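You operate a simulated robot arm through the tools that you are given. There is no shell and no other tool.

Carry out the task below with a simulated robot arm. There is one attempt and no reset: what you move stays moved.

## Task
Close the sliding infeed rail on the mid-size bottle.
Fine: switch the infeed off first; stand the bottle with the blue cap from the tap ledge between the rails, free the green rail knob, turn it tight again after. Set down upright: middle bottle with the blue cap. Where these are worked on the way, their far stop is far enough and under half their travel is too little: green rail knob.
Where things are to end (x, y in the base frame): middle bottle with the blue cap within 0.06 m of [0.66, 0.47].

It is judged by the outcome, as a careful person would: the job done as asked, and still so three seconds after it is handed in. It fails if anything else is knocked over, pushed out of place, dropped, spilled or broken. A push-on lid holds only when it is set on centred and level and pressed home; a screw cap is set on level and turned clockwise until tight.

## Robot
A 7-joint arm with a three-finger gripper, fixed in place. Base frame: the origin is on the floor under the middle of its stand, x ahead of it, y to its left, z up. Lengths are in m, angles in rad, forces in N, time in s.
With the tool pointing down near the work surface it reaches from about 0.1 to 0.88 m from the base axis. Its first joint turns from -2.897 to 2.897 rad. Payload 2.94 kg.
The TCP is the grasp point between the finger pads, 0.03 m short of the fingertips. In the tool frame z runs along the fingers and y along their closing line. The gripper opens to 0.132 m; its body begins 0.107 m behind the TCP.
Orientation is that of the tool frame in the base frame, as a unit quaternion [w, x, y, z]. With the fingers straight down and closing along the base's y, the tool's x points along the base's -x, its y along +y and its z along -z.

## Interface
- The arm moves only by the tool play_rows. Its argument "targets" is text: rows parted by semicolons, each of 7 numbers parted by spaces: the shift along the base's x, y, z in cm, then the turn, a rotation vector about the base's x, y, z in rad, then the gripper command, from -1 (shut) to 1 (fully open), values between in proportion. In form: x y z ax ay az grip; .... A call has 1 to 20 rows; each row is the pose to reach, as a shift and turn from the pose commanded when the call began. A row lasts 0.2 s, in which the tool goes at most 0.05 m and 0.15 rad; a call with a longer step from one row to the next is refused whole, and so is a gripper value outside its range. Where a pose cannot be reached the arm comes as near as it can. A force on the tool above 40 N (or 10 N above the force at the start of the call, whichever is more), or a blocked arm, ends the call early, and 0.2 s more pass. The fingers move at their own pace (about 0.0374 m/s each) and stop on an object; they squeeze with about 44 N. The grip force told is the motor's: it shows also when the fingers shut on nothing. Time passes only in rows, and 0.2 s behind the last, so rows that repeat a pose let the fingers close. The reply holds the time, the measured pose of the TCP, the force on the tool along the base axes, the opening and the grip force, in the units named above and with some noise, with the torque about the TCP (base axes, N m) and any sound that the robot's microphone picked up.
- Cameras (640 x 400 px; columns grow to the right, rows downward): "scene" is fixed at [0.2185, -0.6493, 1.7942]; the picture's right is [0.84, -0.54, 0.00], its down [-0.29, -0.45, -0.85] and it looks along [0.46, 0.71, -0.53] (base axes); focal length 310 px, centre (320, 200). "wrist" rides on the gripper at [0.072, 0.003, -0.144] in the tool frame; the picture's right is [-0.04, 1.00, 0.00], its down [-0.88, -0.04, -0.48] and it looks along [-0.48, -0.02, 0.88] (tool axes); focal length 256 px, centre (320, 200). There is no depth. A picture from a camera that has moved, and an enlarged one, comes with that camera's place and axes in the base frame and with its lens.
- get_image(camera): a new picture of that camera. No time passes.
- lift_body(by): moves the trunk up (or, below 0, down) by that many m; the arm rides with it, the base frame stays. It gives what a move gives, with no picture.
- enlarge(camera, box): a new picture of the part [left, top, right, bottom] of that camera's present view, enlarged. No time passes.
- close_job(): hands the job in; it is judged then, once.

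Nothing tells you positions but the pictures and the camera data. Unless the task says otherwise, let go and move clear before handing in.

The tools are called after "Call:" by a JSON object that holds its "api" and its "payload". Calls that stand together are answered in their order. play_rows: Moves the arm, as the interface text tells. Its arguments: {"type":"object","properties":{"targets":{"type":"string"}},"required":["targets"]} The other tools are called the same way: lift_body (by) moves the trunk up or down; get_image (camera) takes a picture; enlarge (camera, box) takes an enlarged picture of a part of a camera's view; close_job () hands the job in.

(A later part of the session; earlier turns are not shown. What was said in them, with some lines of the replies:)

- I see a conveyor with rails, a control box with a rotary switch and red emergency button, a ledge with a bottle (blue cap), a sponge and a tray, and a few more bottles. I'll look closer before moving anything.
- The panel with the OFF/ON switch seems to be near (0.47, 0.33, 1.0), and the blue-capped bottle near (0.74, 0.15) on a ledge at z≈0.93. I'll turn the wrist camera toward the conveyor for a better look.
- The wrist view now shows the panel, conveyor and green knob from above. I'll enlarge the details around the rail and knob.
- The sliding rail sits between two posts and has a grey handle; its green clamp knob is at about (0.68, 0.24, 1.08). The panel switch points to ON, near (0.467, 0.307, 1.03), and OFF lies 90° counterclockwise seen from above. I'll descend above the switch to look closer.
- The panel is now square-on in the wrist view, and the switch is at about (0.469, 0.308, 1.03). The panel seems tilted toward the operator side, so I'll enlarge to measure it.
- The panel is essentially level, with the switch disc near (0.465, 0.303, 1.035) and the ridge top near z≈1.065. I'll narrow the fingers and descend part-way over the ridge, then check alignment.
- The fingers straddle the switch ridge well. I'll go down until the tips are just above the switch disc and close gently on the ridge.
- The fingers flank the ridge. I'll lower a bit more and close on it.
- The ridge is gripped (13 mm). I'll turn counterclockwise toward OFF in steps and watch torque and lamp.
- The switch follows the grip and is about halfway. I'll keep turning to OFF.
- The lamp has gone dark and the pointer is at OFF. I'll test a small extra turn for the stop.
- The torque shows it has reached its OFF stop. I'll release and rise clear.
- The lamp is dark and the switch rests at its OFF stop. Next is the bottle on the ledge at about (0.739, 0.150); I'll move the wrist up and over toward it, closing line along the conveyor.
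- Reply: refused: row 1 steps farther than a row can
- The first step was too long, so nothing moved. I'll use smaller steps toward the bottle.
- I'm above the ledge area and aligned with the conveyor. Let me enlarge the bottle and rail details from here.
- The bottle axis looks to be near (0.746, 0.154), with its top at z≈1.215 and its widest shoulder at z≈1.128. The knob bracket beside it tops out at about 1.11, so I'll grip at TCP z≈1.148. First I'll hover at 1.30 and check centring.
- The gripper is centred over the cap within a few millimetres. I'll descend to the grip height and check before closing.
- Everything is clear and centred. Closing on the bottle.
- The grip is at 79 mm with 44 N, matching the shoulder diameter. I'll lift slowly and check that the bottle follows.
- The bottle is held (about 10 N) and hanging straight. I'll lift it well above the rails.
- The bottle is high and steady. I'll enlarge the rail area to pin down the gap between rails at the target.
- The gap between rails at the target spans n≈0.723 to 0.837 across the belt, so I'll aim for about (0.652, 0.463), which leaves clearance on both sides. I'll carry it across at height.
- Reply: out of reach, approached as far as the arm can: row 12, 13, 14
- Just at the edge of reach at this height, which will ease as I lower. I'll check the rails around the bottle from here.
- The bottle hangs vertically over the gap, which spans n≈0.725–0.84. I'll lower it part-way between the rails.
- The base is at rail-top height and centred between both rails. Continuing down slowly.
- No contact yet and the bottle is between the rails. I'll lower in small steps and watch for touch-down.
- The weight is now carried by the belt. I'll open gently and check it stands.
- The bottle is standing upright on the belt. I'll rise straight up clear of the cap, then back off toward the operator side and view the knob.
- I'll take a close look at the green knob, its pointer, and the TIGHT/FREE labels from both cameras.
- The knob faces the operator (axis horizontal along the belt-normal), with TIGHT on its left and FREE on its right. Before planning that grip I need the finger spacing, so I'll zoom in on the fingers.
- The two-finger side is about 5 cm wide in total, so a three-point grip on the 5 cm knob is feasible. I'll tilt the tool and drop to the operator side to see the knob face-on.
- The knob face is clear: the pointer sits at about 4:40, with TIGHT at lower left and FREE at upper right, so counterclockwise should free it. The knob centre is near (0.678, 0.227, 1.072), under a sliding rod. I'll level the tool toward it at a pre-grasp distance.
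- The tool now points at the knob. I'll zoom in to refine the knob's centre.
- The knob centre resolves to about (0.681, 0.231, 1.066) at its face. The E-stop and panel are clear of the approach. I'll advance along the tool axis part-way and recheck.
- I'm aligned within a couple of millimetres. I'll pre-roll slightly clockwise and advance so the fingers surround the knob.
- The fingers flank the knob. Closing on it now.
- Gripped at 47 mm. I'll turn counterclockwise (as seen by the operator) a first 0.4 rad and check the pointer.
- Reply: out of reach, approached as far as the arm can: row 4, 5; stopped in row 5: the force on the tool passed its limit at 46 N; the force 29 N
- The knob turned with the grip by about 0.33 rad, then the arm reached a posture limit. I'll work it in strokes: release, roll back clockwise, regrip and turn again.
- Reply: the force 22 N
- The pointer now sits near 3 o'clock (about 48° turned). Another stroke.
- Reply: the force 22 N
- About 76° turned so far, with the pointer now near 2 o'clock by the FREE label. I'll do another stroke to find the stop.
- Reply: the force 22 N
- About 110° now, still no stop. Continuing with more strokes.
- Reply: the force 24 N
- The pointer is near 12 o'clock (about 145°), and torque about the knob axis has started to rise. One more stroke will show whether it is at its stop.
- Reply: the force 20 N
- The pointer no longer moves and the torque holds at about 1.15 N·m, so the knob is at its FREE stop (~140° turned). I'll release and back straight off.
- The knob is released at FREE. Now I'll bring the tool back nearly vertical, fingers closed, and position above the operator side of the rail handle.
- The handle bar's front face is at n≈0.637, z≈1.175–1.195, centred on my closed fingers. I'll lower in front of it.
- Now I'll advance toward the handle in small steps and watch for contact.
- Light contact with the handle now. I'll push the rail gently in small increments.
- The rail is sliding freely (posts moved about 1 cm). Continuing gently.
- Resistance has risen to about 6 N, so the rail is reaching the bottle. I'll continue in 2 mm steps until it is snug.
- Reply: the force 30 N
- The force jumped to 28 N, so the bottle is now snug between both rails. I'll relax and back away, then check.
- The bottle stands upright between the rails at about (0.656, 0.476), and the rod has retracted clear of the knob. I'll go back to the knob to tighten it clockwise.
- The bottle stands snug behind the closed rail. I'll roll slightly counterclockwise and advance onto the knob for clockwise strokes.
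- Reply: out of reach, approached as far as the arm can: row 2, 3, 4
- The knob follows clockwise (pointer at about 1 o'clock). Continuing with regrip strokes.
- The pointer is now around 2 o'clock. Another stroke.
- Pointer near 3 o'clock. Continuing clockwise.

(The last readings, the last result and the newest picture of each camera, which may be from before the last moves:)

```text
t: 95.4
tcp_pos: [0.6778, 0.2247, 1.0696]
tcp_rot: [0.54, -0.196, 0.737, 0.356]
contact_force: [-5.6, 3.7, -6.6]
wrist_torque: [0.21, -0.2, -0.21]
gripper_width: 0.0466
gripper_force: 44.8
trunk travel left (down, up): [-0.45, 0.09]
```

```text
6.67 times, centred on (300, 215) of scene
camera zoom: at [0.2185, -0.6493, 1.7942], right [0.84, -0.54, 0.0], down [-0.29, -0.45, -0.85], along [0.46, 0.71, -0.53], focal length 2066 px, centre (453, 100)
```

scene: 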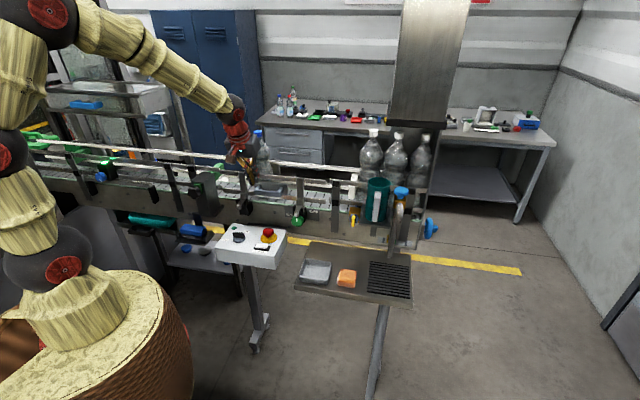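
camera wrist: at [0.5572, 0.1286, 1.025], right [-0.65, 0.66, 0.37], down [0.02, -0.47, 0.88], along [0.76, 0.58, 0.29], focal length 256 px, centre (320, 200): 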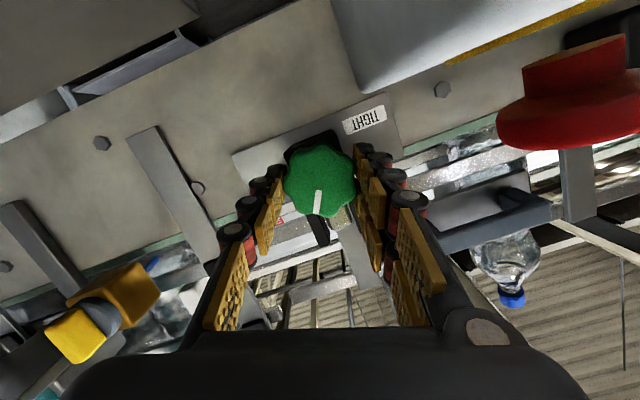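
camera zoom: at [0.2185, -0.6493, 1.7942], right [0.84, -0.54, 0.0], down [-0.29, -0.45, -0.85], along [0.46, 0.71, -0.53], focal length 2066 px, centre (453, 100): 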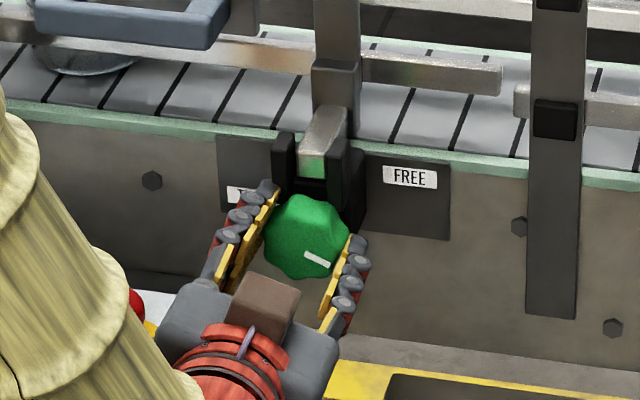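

Call:
{"api": "play_rows", "payload": {"targets": "0 0 0 0 0 0 -0.4; 0 0 0 0 0 0 -0.05; -0.05 0.03 0 -0.07 -0.07 0 0; -0.1 0.06 0 -0.15 -0.15 0 0; -0.15 0.1 0 -0.23 -0.23 0 0; -0.2 0.15 0 -0.3 -0.3 0 0; -0.2 0.15 0 -0.32 -0.32 0 0; -0.2 0.15 0 -0.32 -0.32 0 -0.4; -0.2 0.15 0 -0.32 -0.32 0 -0.8; -0.2 0.15 0 -0.32 -0.32 0 -0.8; -0.2 0.15 0 -0.32 -0.32 0 -0.8; -0.15 0.1 0 -0.24 -0.24 0 -0.8; -0.1 0.06 0 -0.16 -0.16 0 -0.8; -0.05 0.03 0 -0.08 -0.08 0 -0.8; 0 0 0 0 0 0 -0.8"}}

Call:
{"api": "enlarge", "payload": {"camera": "scene", "box": [265, 185, 335, 245]}}

Call:
{"api": "get_image", "payload": {"camera": "wrist"}}

```text
t: 98.6
tcp_pos: [0.6777, 0.2238, 1.069]
tcp_rot: [0.54, -0.194, 0.738, 0.356]
contact_force: [-7.8, 2.0, -2.2]
wrist_torque: [0.32, -0.31, -0.24]
gripper_width: 0.0466
gripper_force: 45.2
trunk travel left (down, up): [-0.45, 0.09]
```

```text
6.67 times, centred on (300, 215) of scene
camera zoom: at [0.2185, -0.6493, 1.7942], right [0.84, -0.54, 0.0], down [-0.29, -0.45, -0.85], along [0.46, 0.71, -0.53], focal length 2066 px, centre (453, 100)
```

zoom: 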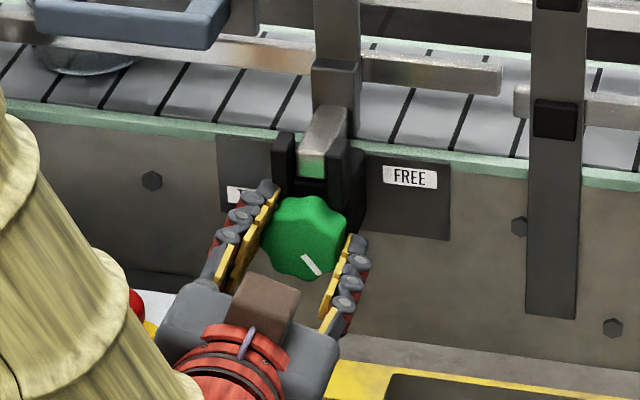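

```text
taken
camera wrist: at [0.5574, 0.128, 1.0249], right [-0.66, 0.67, 0.35], down [0.01, -0.46, 0.89], along [0.75, 0.59, 0.29], focal length 256 px, centre (320, 200)
```

wrist: 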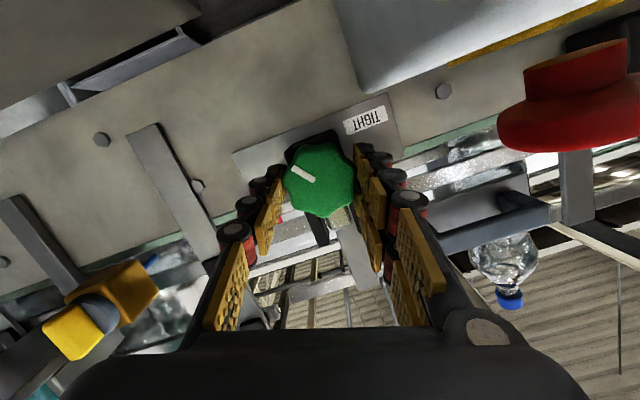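

The pointer is back at its original ~4:40 position. One more stroke to confirm it is tight against its stop.

Call:
{"api": "play_rows", "payload": {"targets": "0 0 0 0 0 0 -0.4; 0 0 0 0 0 0 -0.05; -0.05 0.03 0 -0.07 -0.07 0 0; -0.1 0.06 0 -0.15 -0.15 0 0; -0.15 0.1 0 -0.23 -0.23 0 0; -0.2 0.15 0 -0.3 -0.3 0 0; -0.2 0.15 0 -0.32 -0.32 0 0; -0.2 0.15 0 -0.32 -0.32 0 -0.4; -0.2 0.15 0 -0.32 -0.32 0 -0.8; -0.2 0.15 0 -0.32 -0.32 0 -0.8; -0.2 0.15 0 -0.32 -0.32 0 -0.8; -0.15 0.1 0 -0.24 -0.24 0 -0.8; -0.1 0.06 0 -0.17 -0.17 0 -0.8"}}

Call:
{"api": "enlarge", "payload": {"camera": "scene", "box": [265, 185, 335, 245]}}

Call:
{"api": "get_image", "payload": {"camera": "wrist"}}

```text
t: 101.4
tcp_pos: [0.677, 0.2255, 1.068]
tcp_rot: [0.582, -0.271, 0.716, 0.274]
contact_force: [-5.9, 2.9, -2.7]
wrist_torque: [-0.93, -0.5, 0.2]
gripper_width: 0.0464
gripper_force: 44.7
trunk travel left (down, up): [-0.45, 0.09]
```

```text
6.67 times, centred on (300, 215) of scene
camera zoom: at [0.2185, -0.6493, 1.7942], right [0.84, -0.54, 0.0], down [-0.29, -0.45, -0.85], along [0.46, 0.71, -0.53], focal length 2066 px, centre (453, 100)
```

zoom: 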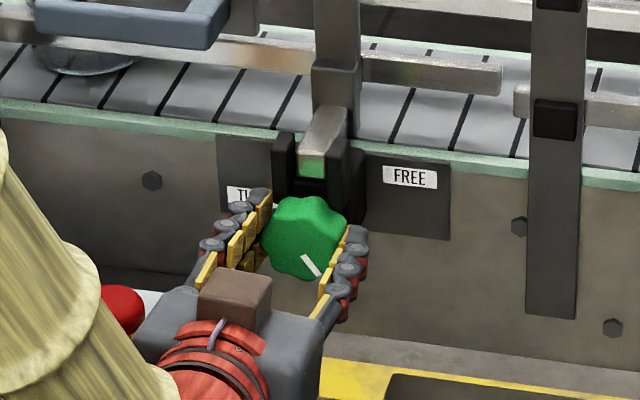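

```text
taken
camera wrist: at [0.5646, 0.1213, 1.0219], right [-0.7, 0.71, 0.12], down [-0.14, -0.3, 0.94], along [0.7, 0.64, 0.31], focal length 256 px, centre (320, 200)
```

wrist: 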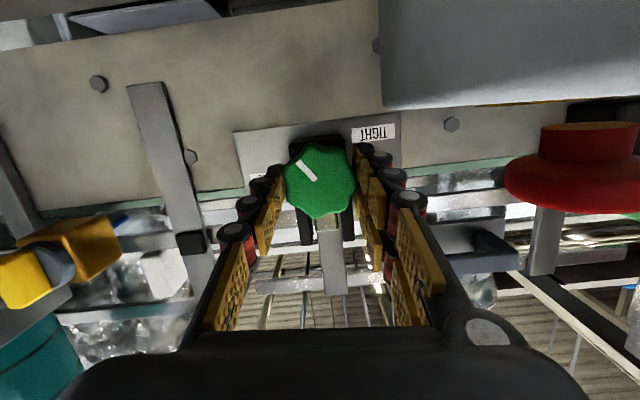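

Torque of about 1 N·m opposes further clockwise turning and the pointer is unchanged, so the knob is tight. I'll open without rotating and back straight off, then rise clear.

Call:
{"api": "play_rows", "payload": {"targets": "0 0 0 0 0 0 -0.4; 0 0 0 0 0 0 -0.05; 0 0 0 0 0 0 0.05; -1 -1 0.25 0 0 0 0.05; -2.5 -2.5 0.6 0 0 0 0.05; -4.5 -4.5 1.1 0 0 0 0.05; -6.5 -6.5 2 0 0 0 0; -8 -8 5 0 0 0 0; -8 -8 9 -0.05 0.05 0 0; -8.5 -8.5 13 -0.13 0.13 0 0; -9 -9 17 -0.22 0.22 0 0; -9.5 -9.5 21 -0.3 0.3 0 0; -10 -10 25 -0.38 0.38 0 0; -10 -10 27 -0.46 0.46 0 0"}}

Call:
{"api": "get_image", "payload": {"camera": "scene"}}

Call:
{"api": "get_image", "payload": {"camera": "wrist"}}

Call:
{"api": "enlarge", "payload": {"camera": "scene", "box": [220, 120, 340, 240]}}

```text
t: 104.4
tcp_pos: [0.5779, 0.1241, 1.3385]
tcp_rot: [0.33, -0.325, 0.872, 0.157]
contact_force: [-0.4, 0.3, -0.3]
wrist_torque: [0.0, -0.03, 0.0]
gripper_width: 0.066
gripper_force: 0.2
trunk travel left (down, up): [-0.45, 0.09]
```

```text
taken
```

scene: 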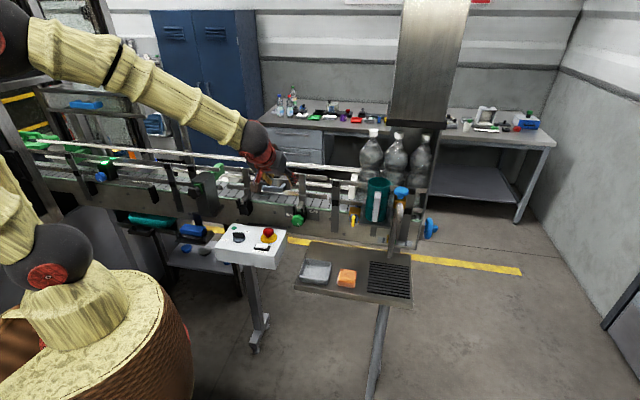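

```text
taken
camera wrist: at [0.4667, 0.0238, 1.3949], right [-0.65, 0.76, 0.09], down [0.3, 0.15, 0.94], along [0.7, 0.64, -0.33], focal length 256 px, centre (320, 200)
```

wrist: 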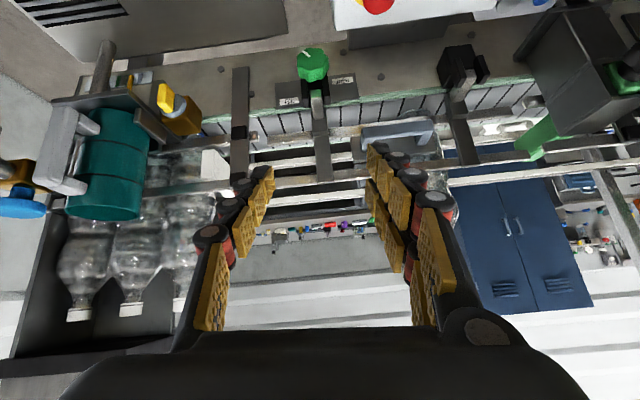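

```text
3.33 times, centred on (280, 180) of scene
camera zoom: at [0.2185, -0.6493, 1.7942], right [0.84, -0.54, 0.0], down [-0.29, -0.45, -0.85], along [0.46, 0.71, -0.53], focal length 1033 px, centre (453, 267)
```

zoom: 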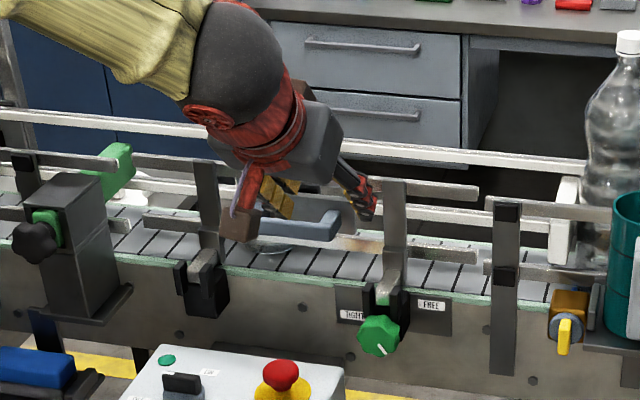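

The knob reads tight. I'll move the arm well clear to inspect the bottle, rail and switch.

Call:
{"api": "play_rows", "payload": {"targets": "-3 -2 2 -0.08 0.08 0 0; -6 -4 4 -0.16 0.16 0 0; -9 -6 6 -0.25 0.25 0 0; -12 -9 8 -0.34 0.34 0 0; -15 -12 10 -0.42 0.42 0 0; -17 -15 11 -0.48 0.48 0 0; -18 -18 12 -0.5 0.5 0 0; -18 -18 12 -0.5 0.5 0 0"}}

Call:
{"api": "get_image", "payload": {"camera": "scene"}}

Call:
{"api": "get_image", "payload": {"camera": "wrist"}}

Call:
{"api": "enlarge", "payload": {"camera": "scene", "box": [220, 110, 340, 230]}}

```text
t: 106.2
tcp_pos: [0.3985, -0.0552, 1.4575]
tcp_rot: [0.016, -0.348, 0.937, 0.014]
contact_force: [-1.3, -0.7, 0.1]
wrist_torque: [0.0, 0.03, 0.03]
gripper_width: 0.0659
gripper_force: 0.1
trunk travel left (down, up): [-0.45, 0.09]
```

```text
taken
```

scene: 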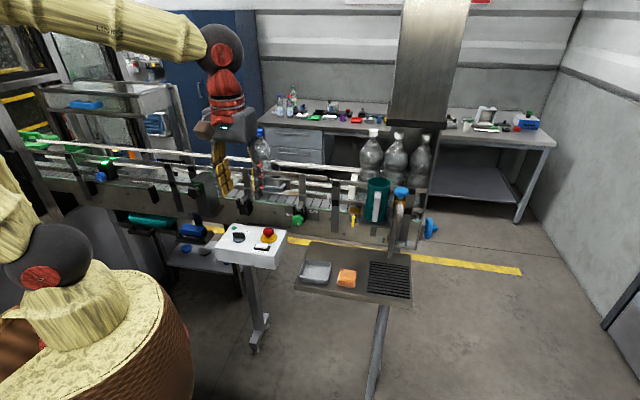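

```text
taken
camera wrist: at [0.3391, -0.1055, 1.598], right [-0.62, 0.79, 0.02], down [0.68, 0.53, 0.51], along [0.39, 0.33, -0.86], focal length 256 px, centre (320, 200)
```

wrist: 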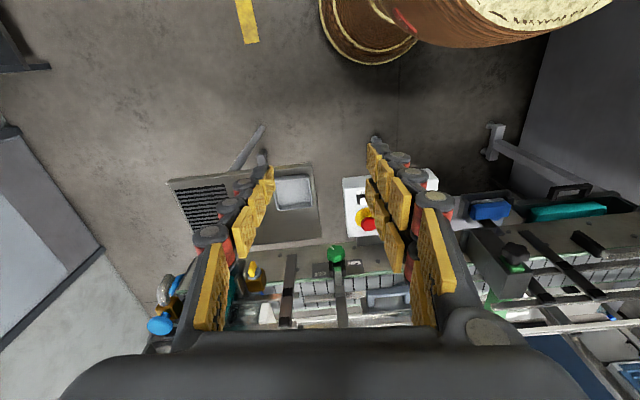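

```text
3.33 times, centred on (280, 170) of scene
camera zoom: at [0.2185, -0.6493, 1.7942], right [0.84, -0.54, 0.0], down [-0.29, -0.45, -0.85], along [0.46, 0.71, -0.53], focal length 1033 px, centre (453, 300)
```

zoom: 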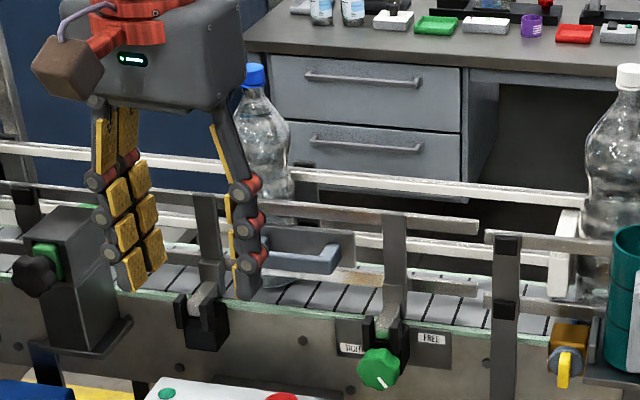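

I'll take a last look from above to confirm the rail contact and the switch.

Call:
{"api": "play_rows", "payload": {"targets": "0.5 4 1 0 0 0 0; 1 8 2 0 0 0.05 0; 1.5 12 3 0 0 0.08 0; 2 16 4 0 0 0.08 0; 2.5 20 5 0 0 0.08 0; 3 24 5 0 0 0.08 0; 3 27 5 0 0 0.08 0; 3 27 5 0 0 0.08 0"}}

Call:
{"api": "get_image", "payload": {"camera": "wrist"}}

Call:
{"api": "enlarge", "payload": {"camera": "wrist", "box": [180, 100, 440, 300]}}

Call:
{"api": "enlarge", "payload": {"camera": "scene", "box": [220, 110, 340, 230]}}

```text
t: 108.0
tcp_pos: [0.4287, 0.2149, 1.511]
tcp_rot: [0.015, -0.385, 0.923, 0.015]
contact_force: [-0.8, -0.6, 0.1]
wrist_torque: [0.04, 0.03, 0.04]
gripper_width: 0.0659
gripper_force: 0.0
trunk travel left (down, up): [-0.45, 0.09]
```

```text
taken
camera wrist: at [0.3733, 0.1598, 1.6512], right [-0.68, 0.73, 0.02], down [0.64, 0.58, 0.51], along [0.36, 0.36, -0.86], focal length 256 px, centre (320, 200)
```

wrist: 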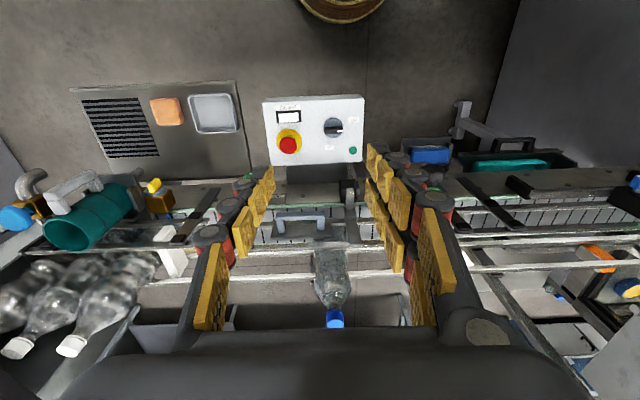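

```text
2.00 times, centred on (310, 200) of wrist
camera zoom: at [0.3733, 0.1598, 1.6512], right [-0.68, 0.73, 0.02], down [0.64, 0.58, 0.51], along [0.36, 0.36, -0.86], focal length 512 px, centre (340, 200)
```

zoom: 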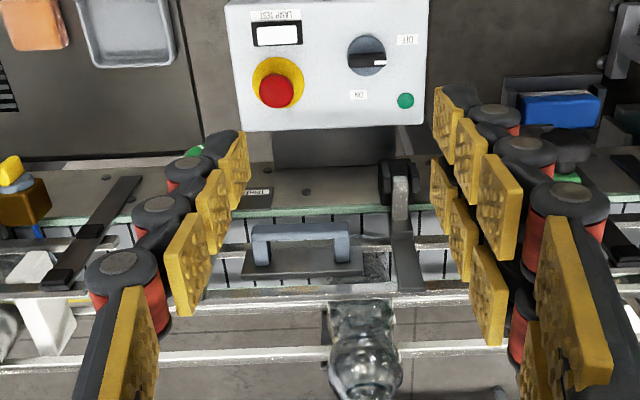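

```text
3.33 times, centred on (280, 170) of scene
camera zoom: at [0.2185, -0.6493, 1.7942], right [0.84, -0.54, 0.0], down [-0.29, -0.45, -0.85], along [0.46, 0.71, -0.53], focal length 1033 px, centre (453, 300)
```

zoom: 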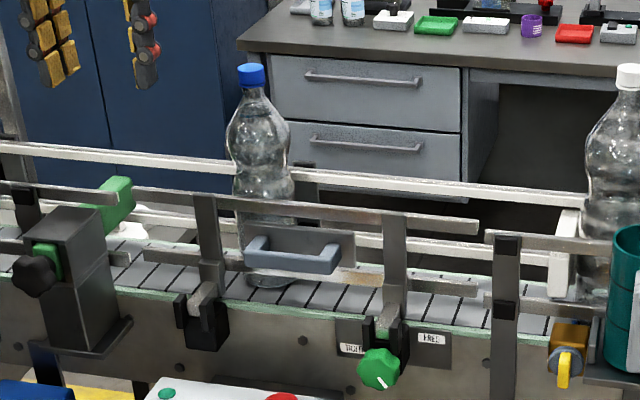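

Call:
{"api": "enlarge", "payload": {"camera": "wrist", "box": [260, 90, 370, 170]}}

Call:
{"api": "enlarge", "payload": {"camera": "scene", "box": [210, 215, 295, 270]}}

```text
5.00 times, centred on (315, 130) of wrist
camera zoom: at [0.3733, 0.1598, 1.6512], right [-0.68, 0.73, 0.02], down [0.64, 0.58, 0.51], along [0.36, 0.36, -0.86], focal length 1280 px, centre (345, 550)
```

zoom: 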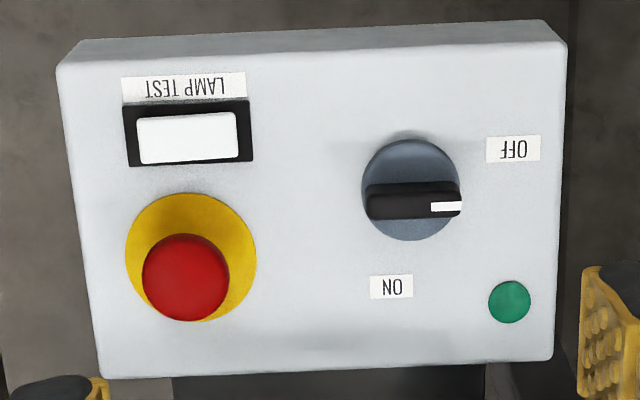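

```text
7.27 times, centred on (252, 242) of scene
camera zoom: at [0.2185, -0.6493, 1.7942], right [0.84, -0.54, 0.0], down [-0.29, -0.45, -0.85], along [0.46, 0.71, -0.53], focal length 2254 px, centre (811, -109)
```

zoom: 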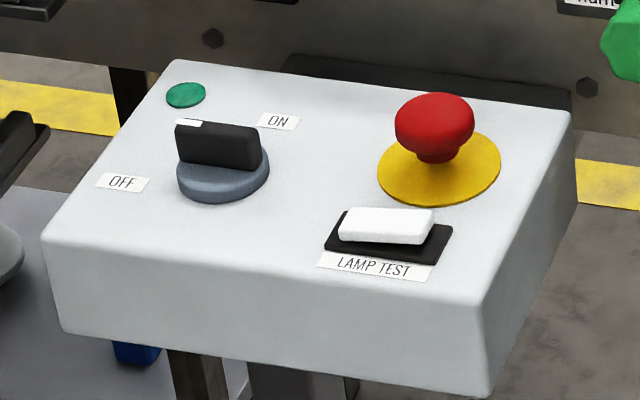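

The switch points to OFF with its lamp dark, and the bottle stands upright between the closed rails at about (0.656, 0.467). The green knob is tight and the arm is clear, so I'm handing in the job.

Call:
{"api": "close_job", "payload": {}}

```text
The job is handed in.
```

The sliding infeed rail is closed on the mid-size bottle, and I've handed the job in.

- **Infeed:** switched off first. The switch is at its OFF stop and its lamp is dark.
- **Bottle:** the blue-capped bottle stands upright between the rails at about (0.656, 0.467), within 1 cm of the target.
- **Rail:** pushed in by its handle until the bottle was snug against both rails. The handle force jumped to about 28 N at that point.
- **Green knob:** freed counterclockwise to its far stop, about 140°. After the rail was in place I turned it tight again. It resisted further clockwise turning at about 1 N·m, and its pointer is back where it started.

I saw nothing knocked over, dropped or spilled, and the arm was empty and clear of the conveyor when I handed in.
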